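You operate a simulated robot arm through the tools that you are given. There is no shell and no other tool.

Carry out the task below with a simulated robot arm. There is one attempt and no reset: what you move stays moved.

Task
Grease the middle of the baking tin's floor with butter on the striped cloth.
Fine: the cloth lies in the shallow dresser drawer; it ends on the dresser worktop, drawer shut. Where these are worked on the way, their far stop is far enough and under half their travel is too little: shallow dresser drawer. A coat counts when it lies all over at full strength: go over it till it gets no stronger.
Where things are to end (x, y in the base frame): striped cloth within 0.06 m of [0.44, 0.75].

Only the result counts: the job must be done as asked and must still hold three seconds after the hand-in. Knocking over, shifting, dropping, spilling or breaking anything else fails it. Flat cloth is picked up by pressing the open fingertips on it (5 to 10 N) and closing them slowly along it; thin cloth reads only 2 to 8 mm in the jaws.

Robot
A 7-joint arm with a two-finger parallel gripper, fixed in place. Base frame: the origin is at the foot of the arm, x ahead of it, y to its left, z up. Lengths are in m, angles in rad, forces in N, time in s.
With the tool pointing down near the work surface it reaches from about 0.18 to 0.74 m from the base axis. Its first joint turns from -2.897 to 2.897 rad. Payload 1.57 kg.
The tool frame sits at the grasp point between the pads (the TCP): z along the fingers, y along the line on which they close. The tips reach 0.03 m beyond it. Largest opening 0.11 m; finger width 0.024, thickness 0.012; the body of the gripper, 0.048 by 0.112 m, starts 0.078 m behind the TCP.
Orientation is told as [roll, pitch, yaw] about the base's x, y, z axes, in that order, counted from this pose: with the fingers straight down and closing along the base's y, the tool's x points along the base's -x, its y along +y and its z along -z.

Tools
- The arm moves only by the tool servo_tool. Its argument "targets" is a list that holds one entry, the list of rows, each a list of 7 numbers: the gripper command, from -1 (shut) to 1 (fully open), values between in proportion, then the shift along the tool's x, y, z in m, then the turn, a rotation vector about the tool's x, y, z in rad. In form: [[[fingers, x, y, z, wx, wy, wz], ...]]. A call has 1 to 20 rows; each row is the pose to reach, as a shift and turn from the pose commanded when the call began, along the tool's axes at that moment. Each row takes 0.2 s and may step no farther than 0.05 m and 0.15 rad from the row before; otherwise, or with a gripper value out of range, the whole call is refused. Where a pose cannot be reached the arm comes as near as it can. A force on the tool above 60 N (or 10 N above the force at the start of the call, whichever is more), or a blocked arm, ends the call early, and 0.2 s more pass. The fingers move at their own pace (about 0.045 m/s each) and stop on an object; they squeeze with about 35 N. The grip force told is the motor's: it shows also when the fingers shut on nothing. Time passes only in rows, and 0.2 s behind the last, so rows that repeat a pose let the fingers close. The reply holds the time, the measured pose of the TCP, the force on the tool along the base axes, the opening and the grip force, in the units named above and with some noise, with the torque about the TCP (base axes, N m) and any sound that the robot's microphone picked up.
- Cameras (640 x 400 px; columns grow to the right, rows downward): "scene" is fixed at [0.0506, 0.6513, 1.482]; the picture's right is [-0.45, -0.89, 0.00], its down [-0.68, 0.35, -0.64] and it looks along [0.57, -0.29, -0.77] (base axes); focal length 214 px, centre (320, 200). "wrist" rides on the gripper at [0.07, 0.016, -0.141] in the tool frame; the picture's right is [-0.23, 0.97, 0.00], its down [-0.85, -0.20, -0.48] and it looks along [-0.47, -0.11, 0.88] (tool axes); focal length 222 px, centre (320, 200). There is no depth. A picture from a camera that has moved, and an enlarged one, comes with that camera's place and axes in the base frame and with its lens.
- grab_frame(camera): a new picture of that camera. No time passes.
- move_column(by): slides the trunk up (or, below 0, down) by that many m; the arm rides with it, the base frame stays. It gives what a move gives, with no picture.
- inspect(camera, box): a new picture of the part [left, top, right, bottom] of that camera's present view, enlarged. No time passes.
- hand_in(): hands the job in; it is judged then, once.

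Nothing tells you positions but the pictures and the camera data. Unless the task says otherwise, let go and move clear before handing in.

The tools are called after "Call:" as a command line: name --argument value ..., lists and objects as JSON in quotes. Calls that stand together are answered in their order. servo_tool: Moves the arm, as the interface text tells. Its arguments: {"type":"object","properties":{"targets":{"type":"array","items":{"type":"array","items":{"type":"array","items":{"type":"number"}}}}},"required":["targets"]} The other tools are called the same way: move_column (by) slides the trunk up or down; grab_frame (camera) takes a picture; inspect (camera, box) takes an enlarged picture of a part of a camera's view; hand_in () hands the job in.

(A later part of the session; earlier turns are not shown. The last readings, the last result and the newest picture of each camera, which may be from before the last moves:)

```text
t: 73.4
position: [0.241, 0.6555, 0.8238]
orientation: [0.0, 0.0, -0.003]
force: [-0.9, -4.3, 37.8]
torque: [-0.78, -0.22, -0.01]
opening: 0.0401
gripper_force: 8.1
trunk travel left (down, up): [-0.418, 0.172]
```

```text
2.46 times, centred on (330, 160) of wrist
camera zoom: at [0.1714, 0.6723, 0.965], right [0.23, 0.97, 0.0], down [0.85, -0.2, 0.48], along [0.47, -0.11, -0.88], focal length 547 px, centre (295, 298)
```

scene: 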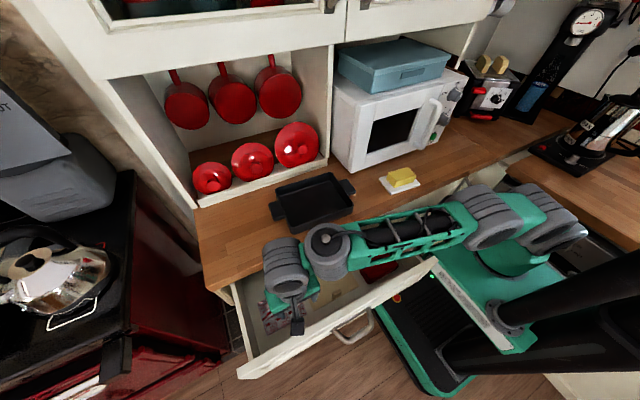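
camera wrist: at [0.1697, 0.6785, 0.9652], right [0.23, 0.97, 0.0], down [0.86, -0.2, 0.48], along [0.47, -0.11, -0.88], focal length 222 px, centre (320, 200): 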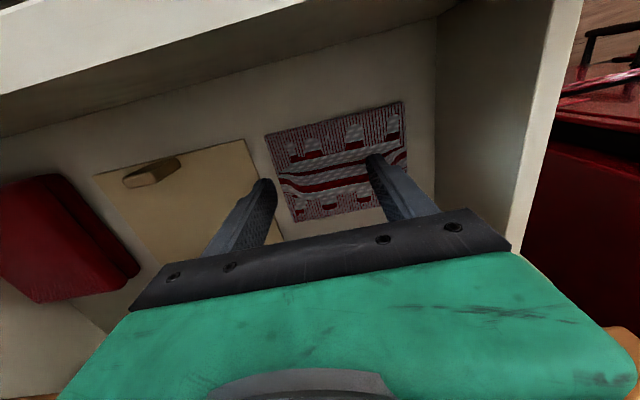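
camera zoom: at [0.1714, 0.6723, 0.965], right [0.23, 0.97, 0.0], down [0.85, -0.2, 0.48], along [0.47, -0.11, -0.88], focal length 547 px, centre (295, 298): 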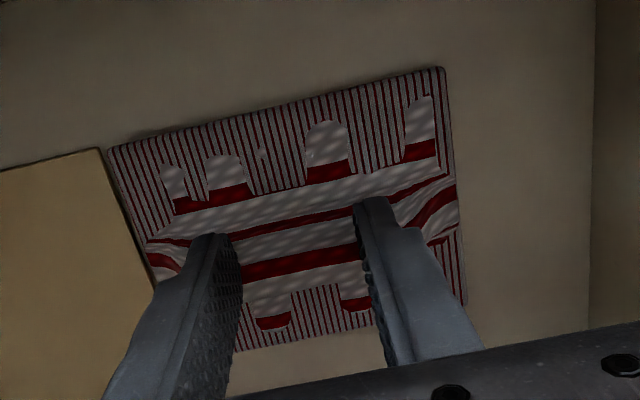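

Pressing harder just makes the fingers stick and slip without lifting the cloth. I'll lift off and try closing across the cloth's other direction (yaw 90°).

Call:
servo_tool --targets '[[[-0.3, 0, 0, -0.004, 0, 0, 0], [-0.2, 0, 0, -0.02, 0, 0, 0], [-0.1, 0, 0, -0.05, 0, 0, 0], [-0.1, 0, 0, -0.05, 0, 0, -0.14], [-0.1, 0, 0, -0.05, 0, 0, -0.28], [-0.1, 0, 0, -0.05, 0, 0, -0.42], [-0.1, 0, 0, -0.05, 0, 0, -0.56], [-0.1, 0, 0, -0.05, 0, 0, -0.7], [-0.1, 0, 0, -0.05, 0, 0, -0.84], [-0.1, 0, 0, -0.05, 0, 0, -0.98], [-0.1, 0, 0, -0.05, 0, 0, -1.12], [-0.1, 0, 0, -0.05, 0, 0, -1.26], [-0.1, 0, 0, -0.05, 0, 0, -1.4], [-0.1, 0, 0, -0.05, 0, 0, -1.5], [-0.1, 0, 0, -0.05, 0, 0, -1.5708]]]'

Call:
grab_frame --camera "wrist"

Call:
inspect --camera "scene" --box '[230, 230, 360, 370]'

```text
t: 76.6
position: [0.2411, 0.656, 0.871]
orientation: [0.0, 0.003, 1.57]
force: [-0.1, -0.5, -0.2]
torque: [-0.01, 0.01, 0.02]
opening: 0.0495
gripper_force: 0.1
out of reach, approached as far as the arm can: row 3, 5, 6
trunk travel left (down, up): [-0.418, 0.172]
```

```text
taken
camera wrist: at [0.2247, 0.5873, 1.0119], right [-0.97, 0.23, 0.0], down [0.2, 0.86, 0.48], along [0.11, 0.46, -0.88], focal length 222 px, centre (320, 200)
```

wrist: 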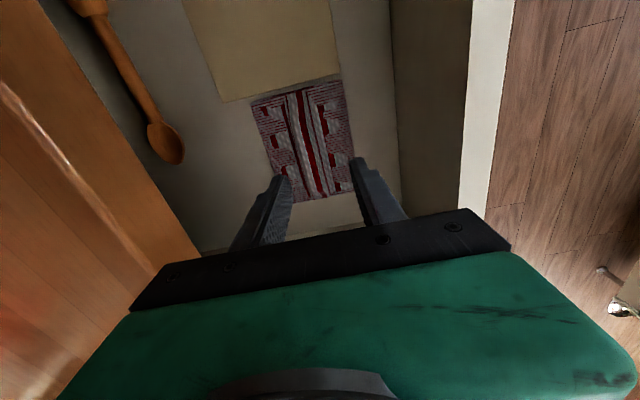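

```text
2.86 times, centred on (295, 300) of scene
camera zoom: at [0.0506, 0.6513, 1.482], right [-0.45, -0.89, 0.0], down [-0.68, 0.35, -0.64], along [0.57, -0.29, -0.77], focal length 613 px, centre (391, -86)
```

zoom: 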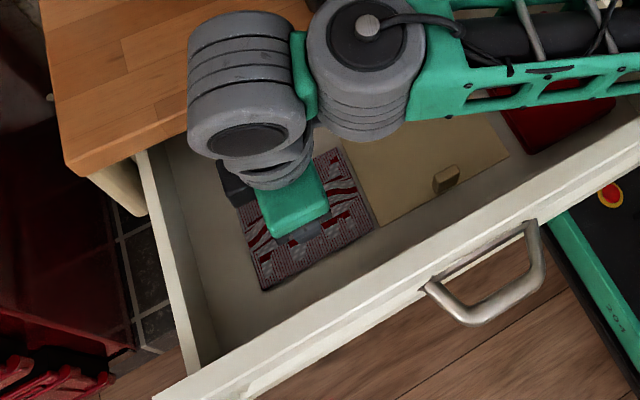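

From this view the cloth's centre is at about (0.245, 0.652). I'll descend with 5 cm opening along x and press.

Call:
servo_tool --targets '[[[-0.1, 0.002, -0.003, 0.02, 0, 0, 0], [-0.1, 0.002, -0.003, 0.036, 0, 0, 0], [-0.1, 0.002, -0.003, 0.044, 0, 0, 0], [-0.1, 0.002, -0.003, 0.047, 0, 0, 0], [-0.1, 0.002, -0.003, 0.047, 0, 0, 0], [-0.1, 0.002, -0.003, 0.047, 0, 0, 0]]]'

Call:
inspect --camera "wrist" --box '[200, 60, 440, 240]'

```text
t: 78.0
position: [0.2457, 0.6551, 0.8224]
orientation: [-0.001, 0.003, 1.569]
force: [-0.2, 0.0, -0.3]
torque: [0.02, 0.03, 0.03]
opening: 0.0493
gripper_force: 0.0
trunk travel left (down, up): [-0.418, 0.172]
```

```text
2.22 times, centred on (320, 150) of wrist
camera zoom: at [0.2284, 0.5857, 0.9655], right [-0.97, 0.23, 0.0], down [0.2, 0.86, 0.48], along [0.11, 0.46, -0.88], focal length 494 px, centre (320, 311)
```

zoom: 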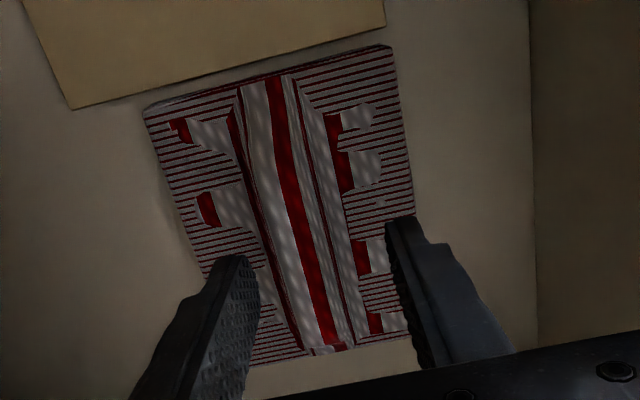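

From this side I can see the cloth has a raised ruck running along y through its middle. Closing along x should pinch that ridge. No contact yet at this height, so I'll ease down.

Call:
servo_tool --targets '[[[-0.1, 0, 0, 0.002, 0, 0, 0], [-0.1, 0, 0, 0.004, 0, 0, 0], [-0.1, 0, 0, 0.004, 0, 0, 0]]]'

```text
t: 78.8
position: [0.2449, 0.6561, 0.8181]
orientation: [0.0, 0.003, 1.571]
force: [1.1, -0.1, -0.4]
torque: [0.03, 0.03, 0.02]
opening: 0.0493
gripper_force: 0.0
trunk travel left (down, up): [-0.418, 0.172]
```

Call:
servo_tool --targets '[[[-0.1, 0, 0, 0.002, 0, 0, 0], [-0.1, 0, 0, 0.004, 0, 0, 0], [-0.1, 0, 0, 0.004, 0, 0, 0]]]'

Call:
inspect --camera "wrist" --box '[200, 60, 440, 240]'

```text
t: 79.6
position: [0.2459, 0.6558, 0.8133]
orientation: [0.0, 0.005, 1.568]
force: [0.2, 0.1, 0.4]
torque: [0.01, 0.0, -0.02]
opening: 0.0495
gripper_force: 0.0
trunk travel left (down, up): [-0.418, 0.172]
```

```text
2.22 times, centred on (320, 150) of wrist
camera zoom: at [0.2287, 0.5866, 0.9566], right [-0.97, 0.23, 0.0], down [0.2, 0.86, 0.48], along [0.11, 0.46, -0.88], focal length 494 px, centre (320, 311)
```

zoom: 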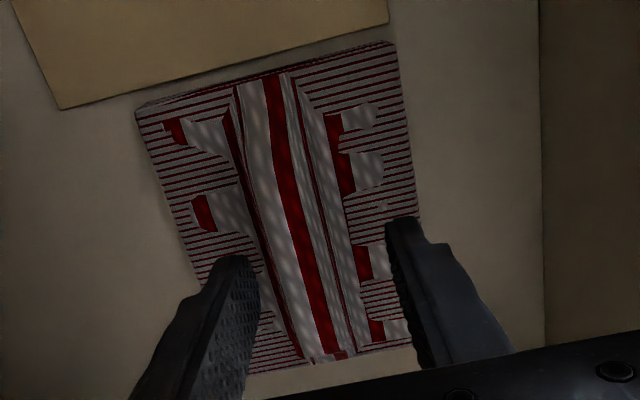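

Good: the ridge stands about 2 cm high between the fingers. The floor is lower, around z 0.77. Continuing down gently to light contact.

Call:
servo_tool --targets '[[[-0.1, 0, 0, 0.002, 0, 0, 0], [-0.1, 0, 0, 0.004, 0, 0, 0], [-0.1, 0, 0, 0.006, 0, 0, 0], [-0.1, 0, 0, 0.006, 0, 0, 0]]]'

```text
t: 80.6
position: [0.2449, 0.6546, 0.8089]
orientation: [-0.001, 0.004, 1.57]
force: [1.0, -0.7, -0.2]
torque: [-0.03, 0.03, 0.0]
opening: 0.0494
gripper_force: 0.0
trunk travel left (down, up): [-0.418, 0.172]
```

Call:
servo_tool --targets '[[[-0.1, 0, 0, 0.002, 0, 0, 0], [-0.1, 0, 0, 0.004, 0, 0, 0], [-0.1, 0, 0, 0.004, 0, 0, 0]]]'

Call:
inspect --camera "wrist" --box '[200, 60, 440, 240]'

```text
t: 81.4
position: [0.2441, 0.6539, 0.8046]
orientation: [0.001, 0.002, 1.568]
force: [-0.2, -1.4, 0.3]
torque: [0.0, 0.02, -0.03]
opening: 0.0496
gripper_force: 0.0
trunk travel left (down, up): [-0.418, 0.172]
```

```text
2.22 times, centred on (320, 150) of wrist
camera zoom: at [0.2274, 0.5855, 0.9467], right [-0.97, 0.23, 0.0], down [0.2, 0.86, 0.48], along [0.11, 0.46, -0.88], focal length 494 px, centre (320, 311)
```

zoom: 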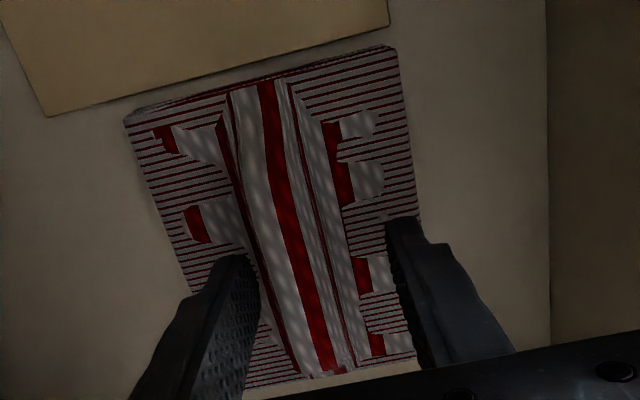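

Call:
servo_tool --targets '[[[-0.1, 0, -0.004, 0, 0, 0, 0], [-0.1, 0, -0.008, 0, 0, 0, 0], [-0.1, 0, -0.008, 0.002, 0, 0, 0], [-0.1, 0, -0.008, 0.004, 0, 0, 0], [-0.1, 0, -0.008, 0.004, 0, 0, 0]]]'

Call:
inspect --camera "wrist" --box '[200, 60, 440, 240]'

```text
t: 82.6
position: [0.2526, 0.6551, 0.8003]
orientation: [0.0, 0.004, 1.57]
force: [0.5, -1.2, 0.1]
torque: [0.0, -0.04, 0.01]
opening: 0.0496
gripper_force: 0.0
trunk travel left (down, up): [-0.418, 0.172]
```

```text
2.22 times, centred on (320, 150) of wrist
camera zoom: at [0.2355, 0.5851, 0.9432], right [-0.97, 0.23, 0.0], down [0.2, 0.86, 0.48], along [0.11, 0.46, -0.88], focal length 494 px, centre (320, 311)
```

zoom: 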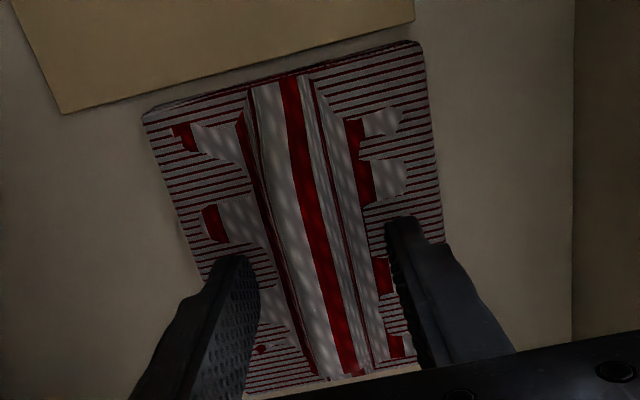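

The ridge is centred between the fingers. I'll lower a little more to find light contact.

Call:
servo_tool --targets '[[[-0.1, 0, 0, 0.0015, 0, 0, 0], [-0.1, 0, 0, 0.003, 0, 0, 0], [-0.1, 0, 0, 0.003, 0, 0, 0]]]'

```text
t: 83.4
position: [0.2511, 0.6535, 0.7978]
orientation: [0.0, 0.004, 1.569]
force: [0.6, -0.1, 0.1]
torque: [0.02, -0.03, 0.03]
opening: 0.0494
gripper_force: 0.1
trunk travel left (down, up): [-0.418, 0.172]
```

Call:
servo_tool --targets '[[[-0.1, 0, 0, 0.0015, 0, 0, 0], [-0.1, 0, 0, 0.003, 0, 0, 0], [-0.1, 0, 0, 0.003, 0, 0, 0]]]'

```text
t: 84.2
position: [0.2515, 0.6552, 0.7945]
orientation: [-0.002, 0.001, 1.57]
force: [0.6, 0.7, -0.1]
torque: [0.0, -0.02, 0.01]
opening: 0.0494
gripper_force: 0.0
trunk travel left (down, up): [-0.418, 0.172]
```

Call:
servo_tool --targets '[[[-0.1, 0, 0, 0.0015, 0, 0, 0], [-0.1, 0, 0, 0.003, 0, 0, 0], [-0.1, 0, 0, 0.003, 0, 0, 0]]]'

Call:
inspect --camera "wrist" --box '[200, 60, 440, 240]'

```text
t: 85.0
position: [0.2513, 0.6552, 0.792]
orientation: [0.0, 0.004, 1.57]
force: [-0.4, -0.4, -0.4]
torque: [0.01, 0.03, -0.02]
opening: 0.0496
gripper_force: 0.0
trunk travel left (down, up): [-0.418, 0.172]
```

```text
2.22 times, centred on (320, 150) of wrist
camera zoom: at [0.2348, 0.5858, 0.9336], right [-0.97, 0.23, 0.0], down [0.2, 0.86, 0.48], along [0.11, 0.46, -0.88], focal length 494 px, centre (320, 311)
```

zoom: 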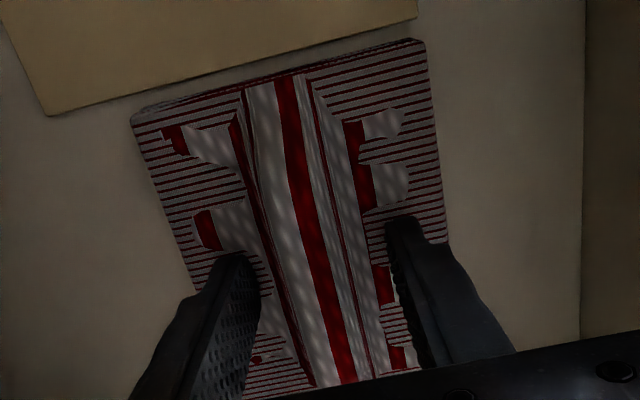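

The tips are well below the ridge crest on either side, so I close slowly to pinch it.

Call:
servo_tool --targets '[[[-0.16, 0, 0, 0, 0, 0, 0], [-0.22, 0, 0, 0, 0, 0, 0], [-0.28, 0, 0, 0, 0, 0, 0], [-0.34, 0, 0, 0, 0, 0, 0], [-0.4, 0, 0, 0, 0, 0, 0], [-0.46, 0, 0, 0, 0, 0, 0], [-0.52, 0, 0, 0, 0, 0, 0], [-0.58, 0, 0, 0, 0, 0, 0], [-0.64, 0, 0, 0, 0, 0, 0], [-0.7, 0, 0, 0, 0, 0, 0], [-0.76, 0, 0, 0, 0, 0, 0], [-0.82, 0, 0, 0, 0, 0, 0]]]'

Call:
inspect --camera "wrist" --box '[200, 60, 440, 240]'

```text
t: 87.6
position: [0.2517, 0.6546, 0.7928]
orientation: [-0.001, 0.001, 1.568]
force: [0.1, 0.1, 0.1]
torque: [0.01, -0.04, -0.01]
opening: 0.0229
gripper_force: 34.9
trunk travel left (down, up): [-0.418, 0.172]
```

```text
2.22 times, centred on (320, 150) of wrist
camera zoom: at [0.2348, 0.5858, 0.9337], right [-0.97, 0.23, 0.0], down [0.2, 0.86, 0.48], along [0.11, 0.46, -0.88], focal length 494 px, centre (320, 311)
```

zoom: 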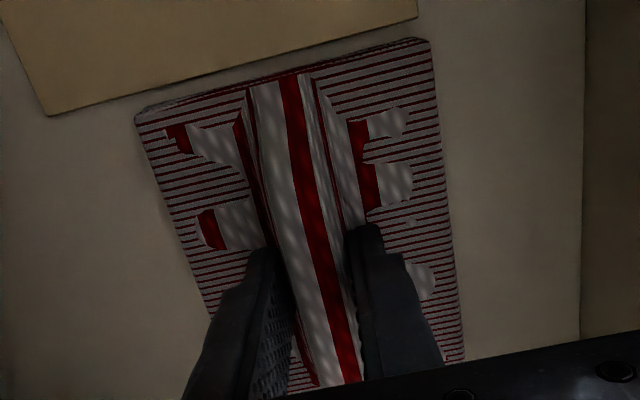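

The fingers closed on something solid: 23 mm at 35 N, the ridge of the cloth. I'll hold firmly and lift.

Call:
servo_tool --targets '[[[-1, 0, 0, 0, 0, 0, 0], [-1, 0, 0, 0, 0, 0, 0], [-1, 0, 0, -0.01, 0, 0, 0], [-1, 0, 0, -0.025, 0, 0, 0], [-1, 0, 0, -0.04, 0, 0, 0], [-1, 0, 0, -0.06, 0, 0, 0]]]'

Call:
grab_frame --camera "wrist"

Call:
inspect --camera "scene" --box '[230, 210, 360, 370]'

```text
t: 89.0
position: [0.2511, 0.6546, 0.8518]
orientation: [0.002, 0.003, 1.571]
force: [0.2, -0.1, -1.5]
torque: [0.0, -0.01, 0.0]
opening: 0.0226
gripper_force: 35.3
trunk travel left (down, up): [-0.418, 0.172]
```

```text
taken
camera wrist: at [0.2346, 0.5858, 0.9938], right [-0.97, 0.23, 0.0], down [0.2, 0.86, 0.47], along [0.11, 0.46, -0.88], focal length 222 px, centre (320, 200)
```

wrist: 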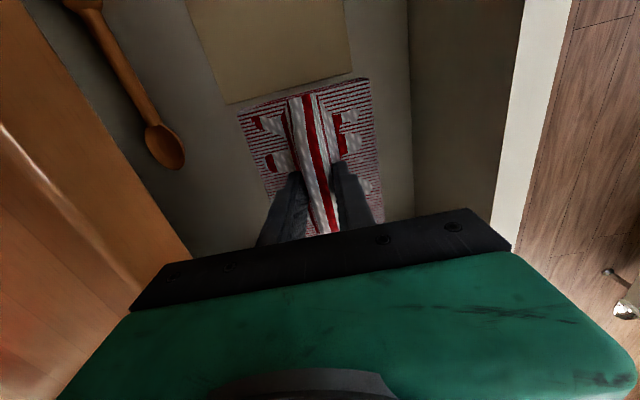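

```text
2.50 times, centred on (295, 290) of scene
camera zoom: at [0.0506, 0.6513, 1.482], right [-0.45, -0.89, 0.0], down [-0.68, 0.35, -0.64], along [0.57, -0.29, -0.77], focal length 536 px, centre (382, -25)
```

zoom: 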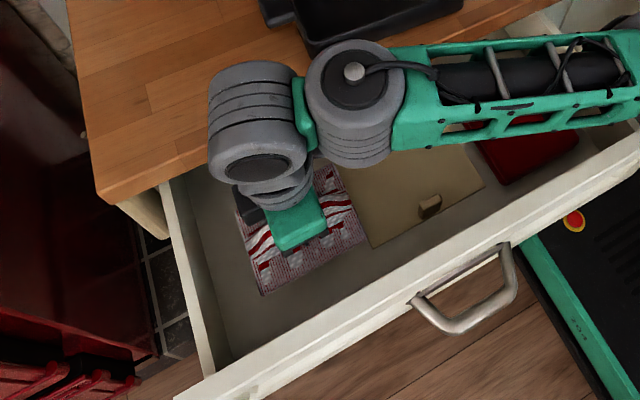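

The cloth came up cleanly in the grip. I'll raise the trunk 0.15 m, which lifts straight up and also improves reach over the worktop.

Call:
move_column --by 0.15

Call:
grab_frame --camera "wrist"

Call:
grab_frame --camera "scene"

```text
t: 90.7
position: [0.2511, 0.6548, 1.0028]
orientation: [0.001, 0.004, 1.569]
force: [-0.6, 0.3, -1.0]
torque: [-0.04, 0.01, -0.01]
opening: 0.0228
gripper_force: 34.9
trunk travel left (down, up): [-0.568, 0.022]
```

```text
taken
camera wrist: at [0.2347, 0.586, 1.1443], right [-0.97, 0.23, 0.0], down [0.2, 0.86, 0.48], along [0.11, 0.46, -0.88], focal length 222 px, centre (320, 200)
```

wrist: 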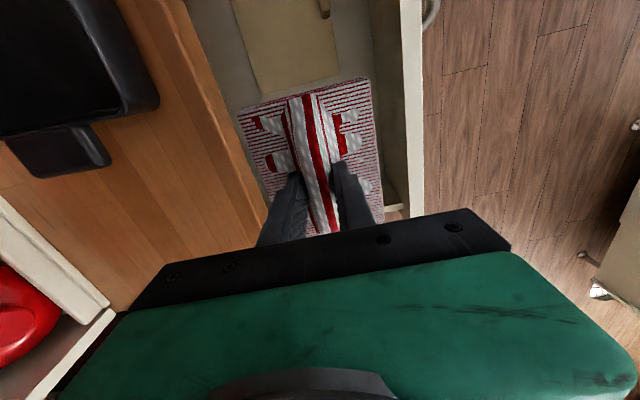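

```text
taken
```

scene: 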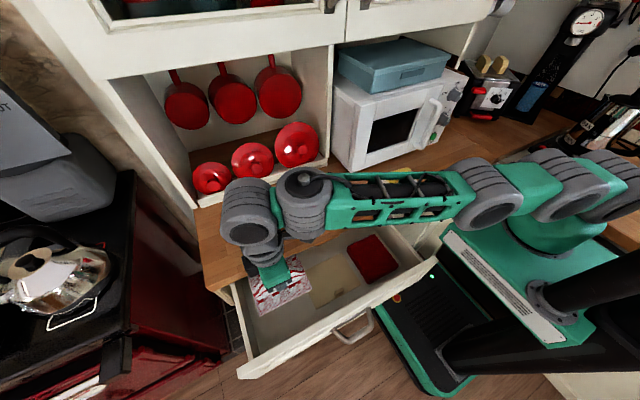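

Good. Now I'll carry the cloth toward the butter in stages, staying in front of the tin and watching the elbow.

Call:
servo_tool --targets '[[[-1, 0.04, -0.005, -0.008, 0, 0, 0], [-1, 0.08, -0.01, -0.016, 0, 0, 0], [-1, 0.12, -0.015, -0.024, 0, 0, 0], [-1, 0.16, -0.02, -0.032, 0, 0, 0], [-1, 0.2, -0.025, -0.04, 0, 0, 0], [-1, 0.24, -0.03, -0.045, 0, 0, 0], [-1, 0.28, -0.035, -0.05, 0, 0, 0]]]'

Call:
grab_frame --camera "scene"

Call:
grab_frame --camera "wrist"

```text
t: 92.3
position: [0.2869, 0.3754, 1.0513]
orientation: [-0.001, 0.002, 1.57]
force: [0.3, 0.7, -0.6]
torque: [-0.01, -0.01, 0.0]
opening: 0.0227
gripper_force: 35.1
trunk travel left (down, up): [-0.568, 0.022]
```

```text
taken
```

scene: 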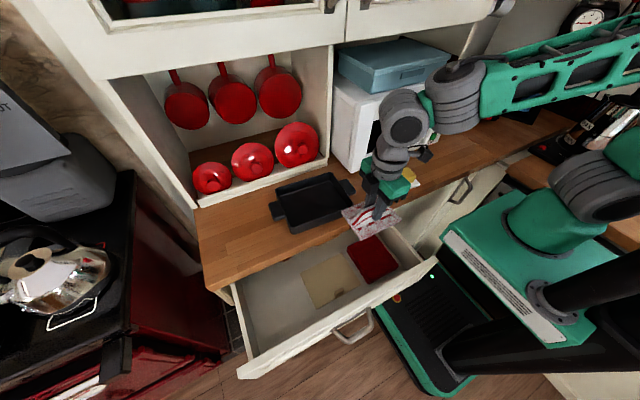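

```text
taken
camera wrist: at [0.2698, 0.3054, 1.1933], right [-0.97, 0.23, 0.0], down [0.2, 0.86, 0.48], along [0.11, 0.46, -0.88], focal length 222 px, centre (320, 200)
```

wrist: 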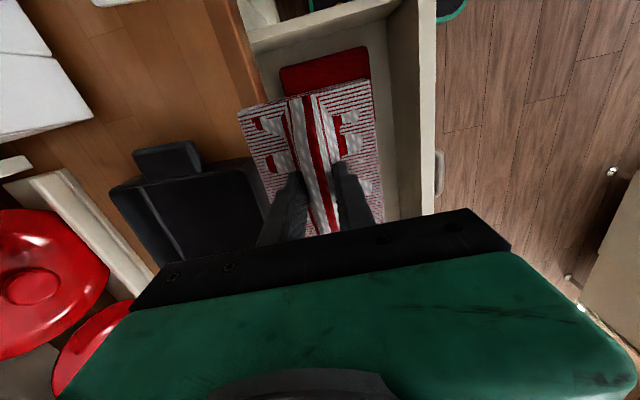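

The path is clear. I'll continue to a hover over the butter (about (0.417, 0.134)).

Call:
servo_tool --targets '[[[-1, 0.04, -0.015, -0.003, 0, 0, 0], [-1, 0.08, -0.03, -0.006, 0, 0, 0], [-1, 0.12, -0.05, -0.01, 0, 0, 0], [-1, 0.16, -0.07, -0.01, 0, 0, 0], [-1, 0.2, -0.09, -0.01, 0, 0, 0], [-1, 0.24, -0.11, -0.01, 0, 0, 0]]]'

Call:
grab_frame --camera "scene"

Call:
grab_frame --camera "wrist"

```text
t: 93.7
position: [0.3956, 0.1329, 1.0647]
orientation: [0.002, 0.002, 1.567]
force: [-0.3, -0.5, -1.7]
torque: [-0.01, 0.02, -0.02]
opening: 0.0231
gripper_force: 35.0
trunk travel left (down, up): [-0.568, 0.022]
```

```text
taken
```

scene: 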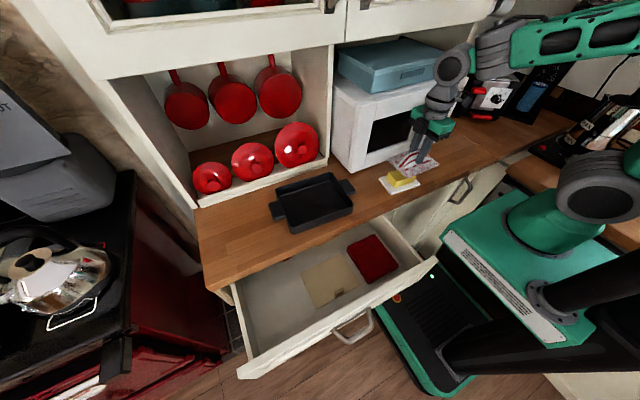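

```text
taken
camera wrist: at [0.3784, 0.0644, 1.2067], right [-0.97, 0.23, 0.0], down [0.2, 0.86, 0.48], along [0.11, 0.46, -0.88], focal length 222 px, centre (320, 200)
```

wrist: 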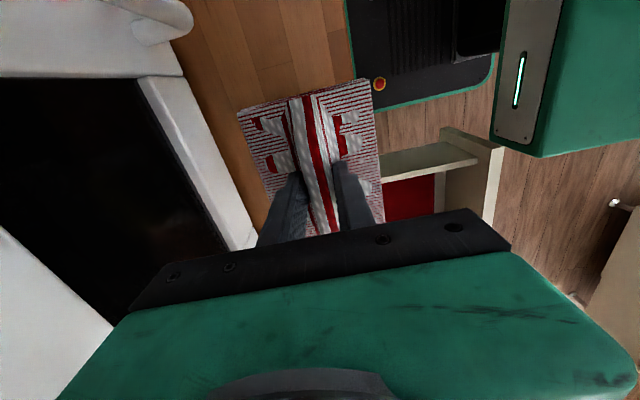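

Call:
inspect --camera "scene" --box '[350, 90, 480, 210]'

```text
3.33 times, centred on (415, 150) of scene
camera zoom: at [0.0506, 0.6513, 1.482], right [-0.45, -0.89, 0.0], down [-0.68, 0.35, -0.64], along [0.57, -0.29, -0.77], focal length 715 px, centre (3, 367)
```

zoom: 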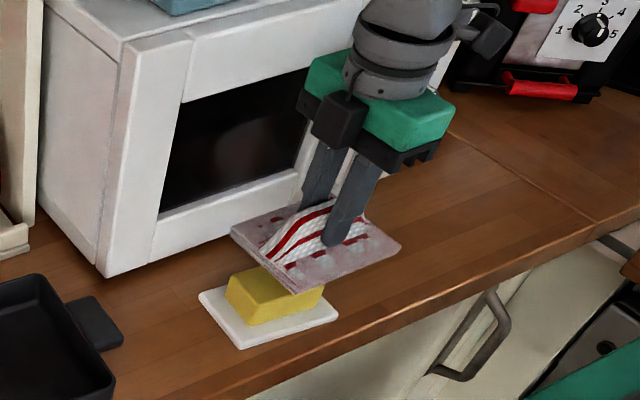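

The cloth is held by its ridge with the flat pad (about 0.095 × 0.122 m) level underneath. The butter block's centre is near (0.418, 0.136), with its top around z 0.95. I'll centre over it and go down near contact.

Call:
servo_tool --targets '[[[-1, 0, -0.012, 0.01, 0, 0, 0], [-1, -0.003, -0.022, 0.03, 0, 0, 0], [-1, -0.003, -0.022, 0.05, 0, 0, 0], [-1, -0.003, -0.022, 0.06, 0, 0, 0], [-1, -0.003, -0.022, 0.065, 0, 0, 0]]]'

Call:
inspect --camera "scene" --box '[350, 100, 480, 220]'

```text
t: 94.9
position: [0.4221, 0.1399, 1.0086]
orientation: [-0.017, -0.006, 1.57]
force: [-5.2, -1.0, 25.7]
torque: [-0.45, 0.75, 0.05]
opening: 0.0231
gripper_force: 35.3
trunk travel left (down, up): [-0.568, 0.022]
stopped in row 5: the force on the tool passed its limit at 67 N (the readings are from after the stop); the commanded pose is now the measured one
```

```text
3.33 times, centred on (415, 160) of scene
camera zoom: at [0.0506, 0.6513, 1.482], right [-0.45, -0.89, 0.0], down [-0.68, 0.35, -0.64], along [0.57, -0.29, -0.77], focal length 715 px, centre (3, 333)
```

zoom: 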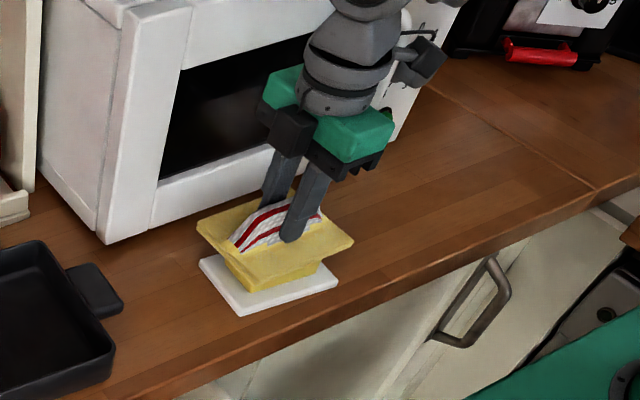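

The cloth touched the butter earlier than I expected, with a brief spike of force. The dish hasn't moved and the pad is now coated yellow. I'll lift straight up and check.

Call:
servo_tool --targets '[[[-1, 0, 0, -0.005, 0, 0, 0], [-1, 0, 0, -0.015, 0, 0, 0], [-1, 0, 0, -0.035, 0, 0, 0], [-1, 0, 0, -0.06, 0, 0, 0], [-1, 0, 0, -0.075, 0, 0, 0]]]'

Call:
inspect --camera "scene" --box '[350, 90, 480, 210]'

Call:
grab_frame --camera "wrist"

```text
t: 96.1
position: [0.4212, 0.1402, 1.0794]
orientation: [-0.006, -0.002, 1.571]
force: [0.1, 0.5, -0.4]
torque: [0.01, 0.0, -0.02]
opening: 0.0231
gripper_force: 35.3
trunk travel left (down, up): [-0.568, 0.022]
```

```text
3.33 times, centred on (415, 150) of scene
camera zoom: at [0.0506, 0.6513, 1.482], right [-0.45, -0.89, 0.0], down [-0.68, 0.35, -0.64], along [0.57, -0.29, -0.77], focal length 715 px, centre (3, 367)
```

zoom: 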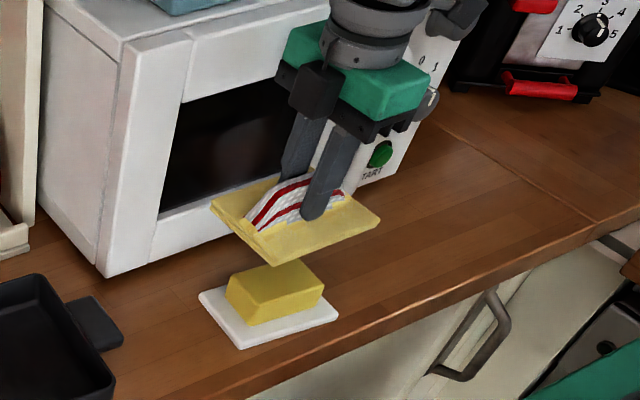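

```text
taken
camera wrist: at [0.4041, 0.0713, 1.2211], right [-0.97, 0.23, -0.01], down [0.2, 0.85, 0.48], along [0.12, 0.47, -0.88], focal length 222 px, centre (320, 200)
```

wrist: 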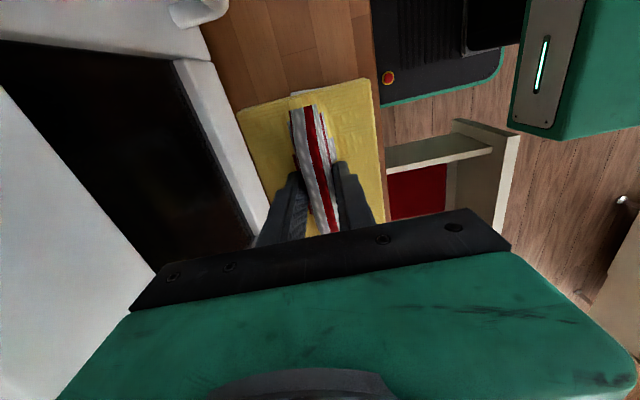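

The whole pad is coated and the butter block and dish are undisturbed. Now a careful look at the tin to get its inner floor bounds.

Call:
inspect --camera "scene" --box '[255, 155, 375, 245]'

```text
4.44 times, centred on (315, 200) of scene
camera zoom: at [0.0506, 0.6513, 1.482], right [-0.45, -0.89, 0.0], down [-0.68, 0.35, -0.64], along [0.57, -0.29, -0.77], focal length 953 px, centre (342, 200)
```

zoom: 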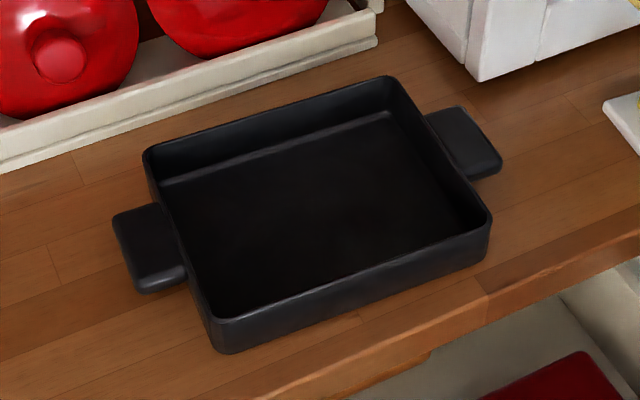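

Tin inner floor: about x 0.393–0.535, y 0.37–0.56, centre near (0.4645, 0.465). The pad fits with roughly 2 cm to spare. I'll carry the cloth over to hover above the tin.

Call:
servo_tool --targets '[[[-1, -0.04, 0.01, 0, 0, 0, 0], [-1, -0.08, 0.02, 0, 0, 0, 0], [-1, -0.12, 0.025, 0, 0, 0, 0], [-1, -0.16, 0.025, 0, 0, 0, 0], [-1, -0.2, 0.01, 0, 0, 0, 0], [-1, -0.24, -0.01, 0, 0, 0, 0], [-1, -0.285, -0.03, 0, 0, 0, 0], [-1, -0.325, -0.0435, 0, 0, 0, 0], [-1, -0.325, -0.0435, 0, 0, 0, 0]]]'

Call:
grab_frame --camera "scene"

Call:
grab_frame --camera "wrist"

```text
t: 98.1
position: [0.4666, 0.4637, 1.0814]
orientation: [-0.008, -0.002, 1.572]
force: [-0.3, 0.0, -0.9]
torque: [0.0, -0.01, 0.01]
opening: 0.0228
gripper_force: 34.5
trunk travel left (down, up): [-0.568, 0.022]
```

```text
taken
```

scene: 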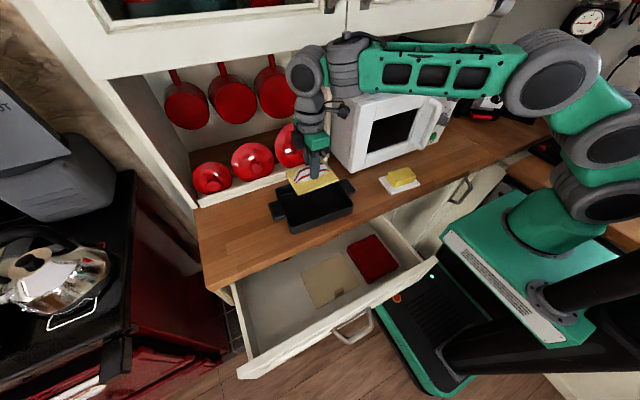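

```text
taken
camera wrist: at [0.4487, 0.3939, 1.2231], right [-0.97, 0.23, -0.01], down [0.2, 0.85, 0.48], along [0.12, 0.47, -0.88], focal length 222 px, centre (320, 200)
```

wrist: 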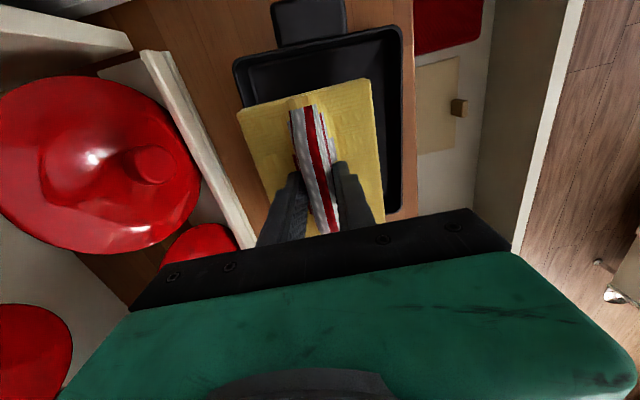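

From both views the rim sits near z 0.97, with the tin centre at about (0.454, 0.470). I'll adjust and lower to just above the rim, to compare the pad edges with the tin directly.

Call:
servo_tool --targets '[[[-1, -0.003, 0.006, 0.015, 0, 0, 0], [-1, -0.006, 0.012, 0.035, 0, 0, 0], [-1, -0.006, 0.012, 0.052, 0, 0, 0], [-1, -0.006, 0.012, 0.052, 0, 0, 0]]]'

Call:
grab_frame --camera "wrist"

Call:
inspect --camera "scene" --box '[255, 145, 375, 245]'

```text
t: 99.1
position: [0.4534, 0.4704, 1.0292]
orientation: [-0.008, -0.001, 1.571]
force: [-0.3, 0.0, -1.3]
torque: [-0.01, 0.0, -0.01]
opening: 0.0233
gripper_force: 35.3
trunk travel left (down, up): [-0.568, 0.022]
```

```text
taken
camera wrist: at [0.4348, 0.4004, 1.1704], right [-0.97, 0.23, -0.01], down [0.2, 0.85, 0.48], along [0.12, 0.47, -0.88], focal length 222 px, centre (320, 200)
```

wrist: 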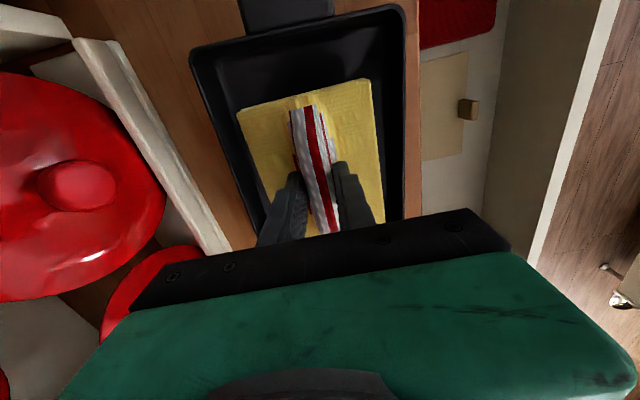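

```text
4.00 times, centred on (315, 195) of scene
camera zoom: at [0.0506, 0.6513, 1.482], right [-0.45, -0.89, 0.0], down [-0.68, 0.35, -0.64], along [0.57, -0.29, -0.77], focal length 858 px, centre (340, 220)
```

zoom: 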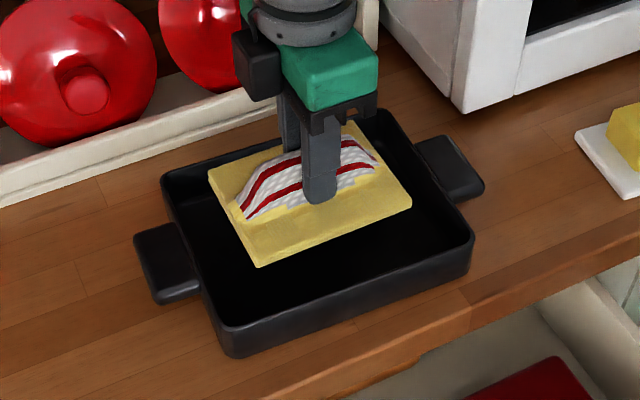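

The pad hovers nicely within the rim. Its centre should be at about (0.450, 0.471). I'll shift slightly and lower carefully into the tin with fine steps.

Call:
servo_tool --targets '[[[-1, 0, 0.0035, 0.008, 0, 0, 0], [-1, 0, 0.0035, 0.016, 0, 0, 0], [-1, 0, 0.0035, 0.024, 0, 0, 0], [-1, 0, 0.0035, 0.03, 0, 0, 0], [-1, 0, 0.0035, 0.034, 0, 0, 0]]]'

Call:
inspect --camera "scene" --box '[255, 145, 375, 245]'

```text
t: 100.3
position: [0.4488, 0.47, 0.9957]
orientation: [-0.011, -0.002, 1.572]
force: [0.3, -0.1, -1.3]
torque: [-0.03, 0.05, 0.01]
opening: 0.0232
gripper_force: 35.0
trunk travel left (down, up): [-0.568, 0.022]
```

```text
4.00 times, centred on (315, 195) of scene
camera zoom: at [0.0506, 0.6513, 1.482], right [-0.45, -0.89, 0.0], down [-0.68, 0.35, -0.64], along [0.57, -0.29, -0.77], focal length 858 px, centre (340, 220)
```

zoom: 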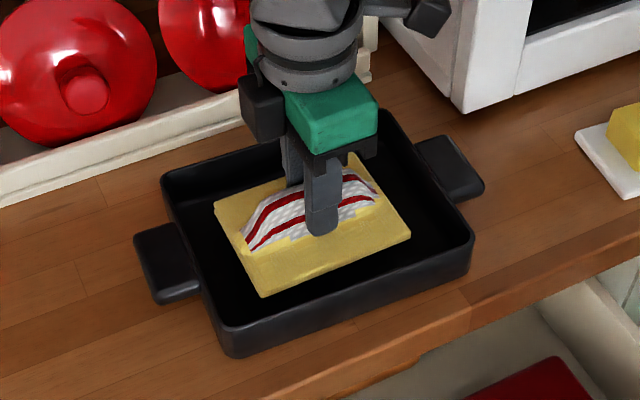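

Call:
servo_tool --targets '[[[-1, 0, 0, 0.002, -0.005, 0, 0], [-1, 0, 0, 0.004, -0.01, 0, 0], [-1, 0, 0, 0.006, -0.01, 0, 0], [-1, 0, 0, 0.008, -0.01, 0, 0]]]'

```text
t: 101.3
position: [0.4514, 0.4716, 0.987]
orientation: [0.001, 0.0, 1.571]
force: [0.2, 0.1, -0.3]
torque: [0.0, 0.0, 0.01]
opening: 0.0228
gripper_force: 34.8
trunk travel left (down, up): [-0.568, 0.022]
```

Call:
servo_tool --targets '[[[-1, 0, 0, 0.0015, 0, 0, 0], [-1, 0, 0, 0.003, 0, 0, 0], [-1, 0, 0, 0.0045, 0, 0, 0]]]'

Call:
inspect --camera "scene" --box '[255, 145, 375, 245]'

```text
t: 102.1
position: [0.4505, 0.4708, 0.9826]
orientation: [0.0, -0.002, 1.571]
force: [0.7, 0.8, 0.2]
torque: [0.0, -0.02, 0.04]
opening: 0.0228
gripper_force: 34.6
trunk travel left (down, up): [-0.568, 0.022]
```

```text
4.00 times, centred on (315, 195) of scene
camera zoom: at [0.0506, 0.6513, 1.482], right [-0.45, -0.89, 0.0], down [-0.68, 0.35, -0.64], along [0.57, -0.29, -0.77], focal length 858 px, centre (340, 220)
```

zoom: 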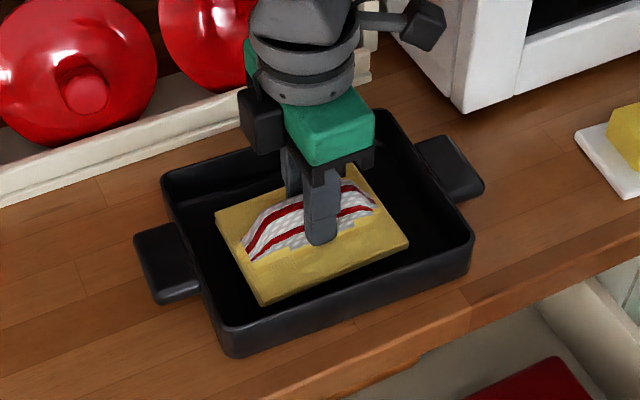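

Call:
servo_tool --targets '[[[-1, 0, 0, 0.0015, 0, 0, 0], [-1, 0, 0, 0.003, 0, 0, 0], [-1, 0, 0, 0.0045, 0, 0, 0]]]'

```text
t: 102.9
position: [0.449, 0.4697, 0.9784]
orientation: [-0.001, -0.003, 1.57]
force: [-0.2, 0.2, -0.8]
torque: [-0.02, -0.02, -0.02]
opening: 0.0228
gripper_force: 35.3
trunk travel left (down, up): [-0.568, 0.022]
```

Call:
servo_tool --targets '[[[-1, 0, 0, 0.0015, 0, 0, 0], [-1, 0, 0, 0.003, 0, 0, 0], [-1, 0, 0, 0.0045, 0, 0, 0]]]'

```text
t: 103.7
position: [0.4483, 0.47, 0.9743]
orientation: [0.0, -0.002, 1.573]
force: [-0.8, 0.1, -0.6]
torque: [0.02, 0.01, 0.01]
opening: 0.0231
gripper_force: 35.1
trunk travel left (down, up): [-0.568, 0.022]
```

Call:
servo_tool --targets '[[[-1, 0, 0, 0.0015, 0, 0, 0], [-1, 0, 0, 0.003, 0, 0, 0], [-1, 0, 0, 0.0045, 0, 0, 0]]]'

Call:
inspect --camera "scene" --box '[255, 145, 375, 245]'

```text
t: 104.5
position: [0.4512, 0.4709, 0.9687]
orientation: [0.002, -0.003, 1.571]
force: [0.3, -0.2, -0.8]
torque: [-0.01, -0.02, 0.01]
opening: 0.0229
gripper_force: 35.4
trunk travel left (down, up): [-0.568, 0.022]
```

```text
4.00 times, centred on (315, 195) of scene
camera zoom: at [0.0506, 0.6513, 1.482], right [-0.45, -0.89, 0.0], down [-0.68, 0.35, -0.64], along [0.57, -0.29, -0.77], focal length 858 px, centre (340, 220)
```

zoom: 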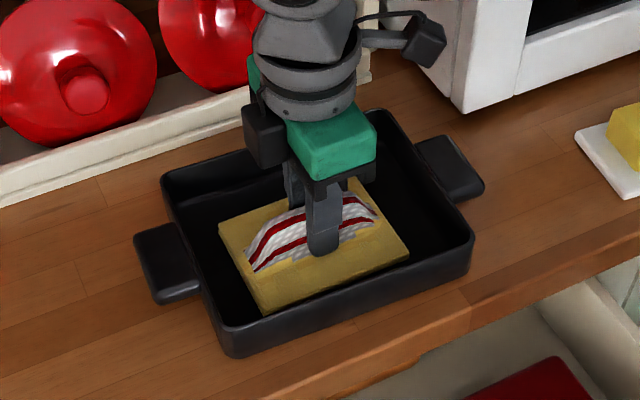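

Call:
servo_tool --targets '[[[-1, 0, 0, 0.0015, 0, 0, 0], [-1, 0, 0, 0.003, 0, 0, 0], [-1, 0, 0, 0.0045, 0, 0, 0]]]'

```text
t: 105.3
position: [0.4505, 0.4707, 0.9672]
orientation: [-0.004, -0.005, 1.57]
force: [-0.2, -3.6, 19.4]
torque: [-0.85, 0.36, 0.04]
opening: 0.0229
gripper_force: 34.9
trunk travel left (down, up): [-0.568, 0.022]
```

Contact with the tin floor at TCP z≈0.968, 19 N, biased toward the -y edge. I'll ease off to a light pressure and level slightly.

Call:
servo_tool --targets '[[[-1, 0, 0, -0.001, 0, 0.004, 0], [-1, 0, 0, -0.002, 0, 0.006, 0], [-1, 0, 0, -0.002, 0, 0.006, 0]]]'

```text
t: 106.1
position: [0.4479, 0.4703, 0.9675]
orientation: [-0.002, 0.001, 1.572]
force: [5.2, 4.2, 17.3]
torque: [1.07, 0.03, -0.22]
opening: 0.0231
gripper_force: 35.3
trunk travel left (down, up): [-0.568, 0.022]
```

Call:
servo_tool --targets '[[[-1, 0, 0, -0.001, 0, -0.0025, 0], [-1, 0, 0, -0.001, 0, -0.0025, 0], [-1, 0, 0, -0.001, 0, -0.0025, 0]]]'

```text
t: 106.9
position: [0.4483, 0.47, 0.9674]
orientation: [0.0, -0.001, 1.569]
force: [4.9, 5.0, 19.7]
torque: [0.14, -0.08, -0.01]
opening: 0.0228
gripper_force: 34.8
trunk travel left (down, up): [-0.568, 0.022]
```

Call:
servo_tool --targets '[[[-1, 0, 0, -0.001, 0, 0, 0], [-1, 0, 0, -0.001, 0, 0, 0], [-1, 0, 0, -0.001, 0, 0, 0]]]'

Call:
inspect --camera "scene" --box '[255, 145, 375, 245]'

```text
t: 107.7
position: [0.4481, 0.4702, 0.9676]
orientation: [0.001, 0.001, 1.57]
force: [4.0, 5.3, 14.3]
torque: [0.3, -0.15, -0.02]
opening: 0.0232
gripper_force: 35.0
trunk travel left (down, up): [-0.568, 0.022]
```

```text
4.00 times, centred on (315, 195) of scene
camera zoom: at [0.0506, 0.6513, 1.482], right [-0.45, -0.89, 0.0], down [-0.68, 0.35, -0.64], along [0.57, -0.29, -0.77], focal length 858 px, centre (340, 220)
```

zoom: 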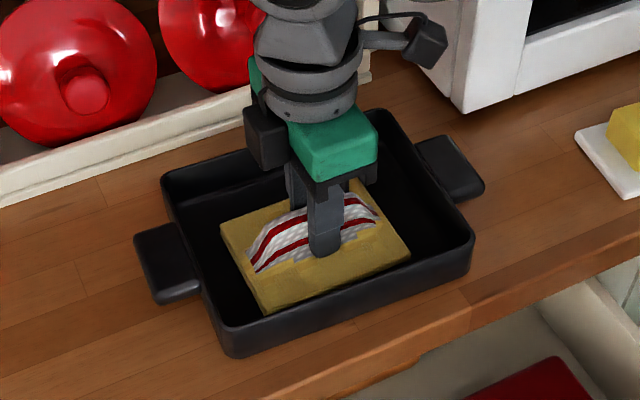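

Level contact at about 14 N and the tin hasn't moved. I'll ease a touch more and start short strokes along y, staying well inside the walls.

Call:
servo_tool --targets '[[[-1, -0.004, 0, -0.0005, 0, 0, 0], [-1, -0.008, 0, -0.0005, 0, 0, 0], [-1, -0.012, 0, -0.0005, 0, 0, 0], [-1, -0.008, 0, -0.0005, 0, 0, 0], [-1, -0.004, 0, -0.0005, 0, 0, 0], [-1, 0, 0, -0.0005, 0, 0, 0]]]'

Call:
inspect --camera "scene" --box '[255, 145, 375, 245]'

```text
t: 109.1
position: [0.4496, 0.4712, 0.9695]
orientation: [-0.001, 0.002, 1.571]
force: [0.7, -0.1, -0.9]
torque: [0.01, -0.01, 0.0]
opening: 0.0229
gripper_force: 35.1
trunk travel left (down, up): [-0.568, 0.022]
```

```text
4.00 times, centred on (315, 195) of scene
camera zoom: at [0.0506, 0.6513, 1.482], right [-0.45, -0.89, 0.0], down [-0.68, 0.35, -0.64], along [0.57, -0.29, -0.77], focal length 858 px, centre (340, 220)
```

zoom: 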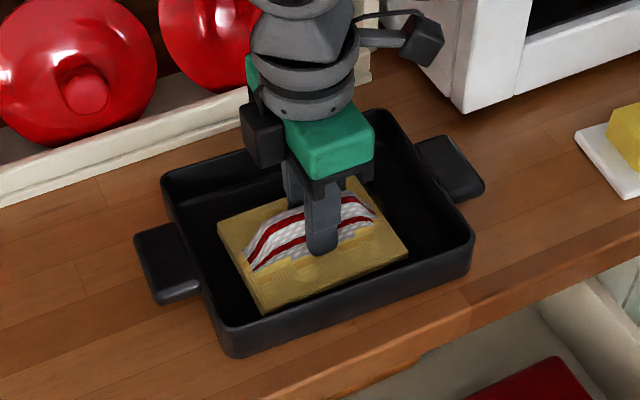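

Call:
servo_tool --targets '[[[-1, 0, 0, 0.0012, 0, 0, 0], [-1, 0, 0, 0.0022, 0, 0, 0], [-1, -0.004, 0, 0.0025, 0, 0, 0], [-1, -0.008, 0, 0.0025, 0, 0, 0], [-1, -0.012, 0, 0.0025, 0, 0, 0], [-1, -0.008, 0, 0.0025, 0, 0, 0], [-1, -0.004, 0, 0.0025, 0, 0, 0], [-1, 0, 0, 0.0025, 0, 0, 0], [-1, 0.004, 0, 0.0025, 0, 0, 0], [-1, 0.008, 0, 0.0025, 0, 0, 0], [-1, 0.012, 0, 0.0025, 0, 0, 0], [-1, 0.008, 0, 0.0025, 0, 0, 0], [-1, 0.004, 0, 0.0025, 0, 0, 0], [-1, 0, 0, 0.0025, 0, 0, 0]]]'

```text
t: 112.1
position: [0.4484, 0.4679, 0.9688]
orientation: [0.0, -0.001, 1.568]
force: [2.8, -11.0, 21.8]
torque: [-0.56, 0.03, 0.02]
opening: 0.0229
gripper_force: 35.4
trunk travel left (down, up): [-0.568, 0.022]
```

Call:
servo_tool --targets '[[[-1, 0, 0, -0.001, 0, 0, 0], [-1, -0.004, 0, -0.001, 0, 0, 0], [-1, -0.008, 0, -0.001, 0, 0, 0], [-1, -0.012, 0, -0.001, 0, 0, 0], [-1, -0.008, 0, -0.001, 0, 0, 0], [-1, -0.004, 0, -0.001, 0, 0, 0], [-1, 0, 0, -0.001, 0, 0, 0], [-1, 0.004, 0, -0.001, 0, 0, 0], [-1, 0.008, 0, -0.001, 0, 0, 0], [-1, 0.012, 0, -0.001, 0, 0, 0], [-1, 0.008, 0, -0.001, 0, 0, 0], [-1, 0.004, 0, -0.001, 0, 0, 0], [-1, 0, 0, -0.001, 0, 0, 0]]]'

Call:
inspect --camera "scene" --box '[255, 145, 375, 245]'

```text
t: 114.9
position: [0.4492, 0.4707, 0.9683]
orientation: [-0.001, 0.003, 1.572]
force: [-0.8, -2.0, 5.0]
torque: [0.01, -0.04, -0.12]
opening: 0.0226
gripper_force: 36.0
trunk travel left (down, up): [-0.568, 0.022]
```

```text
4.00 times, centred on (315, 195) of scene
camera zoom: at [0.0506, 0.6513, 1.482], right [-0.45, -0.89, 0.0], down [-0.68, 0.35, -0.64], along [0.57, -0.29, -0.77], focal length 858 px, centre (340, 220)
```

zoom: 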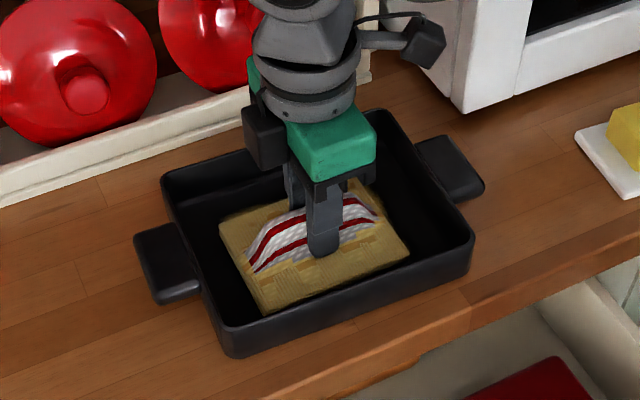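

The butter on the pad is thinning, so it is transferring, and the tin is in place. I'll lift up and look at the coat on the tin floor.

Call:
servo_tool --targets '[[[-1, 0, 0, -0.01, 0, 0, 0], [-1, 0, 0, -0.03, 0, 0, 0], [-1, 0, 0, -0.06, 0, 0, 0], [-1, 0, 0.03, -0.08, 0, 0, 0], [-1, 0, 0.07, -0.09, 0, 0, 0], [-1, 0, 0.11, -0.1, 0, 0, 0]]]'

Call:
inspect --camera "scene" --box '[255, 145, 375, 245]'

Call:
grab_frame --camera "wrist"

```text
t: 116.3
position: [0.3405, 0.4721, 1.069]
orientation: [0.0, 0.001, 1.569]
force: [-0.1, 0.8, -0.6]
torque: [0.0, 0.0, -0.01]
opening: 0.0229
gripper_force: 35.4
trunk travel left (down, up): [-0.568, 0.022]
```

```text
4.00 times, centred on (315, 195) of scene
camera zoom: at [0.0506, 0.6513, 1.482], right [-0.45, -0.89, 0.0], down [-0.68, 0.35, -0.64], along [0.57, -0.29, -0.77], focal length 858 px, centre (340, 220)
```

zoom: 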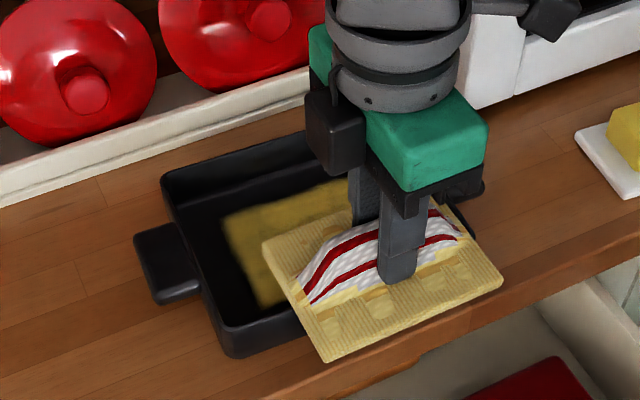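

```text
taken
camera wrist: at [0.3232, 0.4017, 1.2101], right [-0.97, 0.23, 0.0], down [0.2, 0.86, 0.48], along [0.11, 0.46, -0.88], focal length 222 px, centre (320, 200)
```

wrist: 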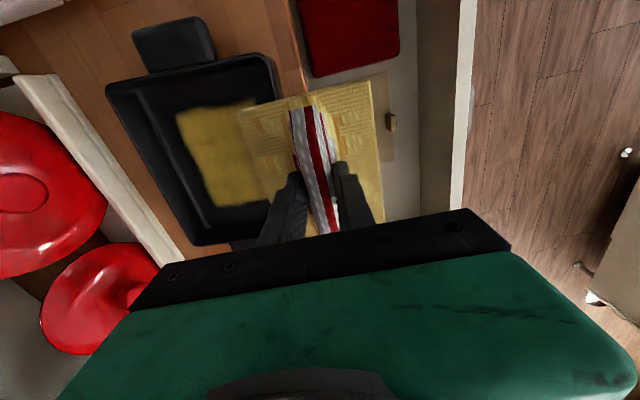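

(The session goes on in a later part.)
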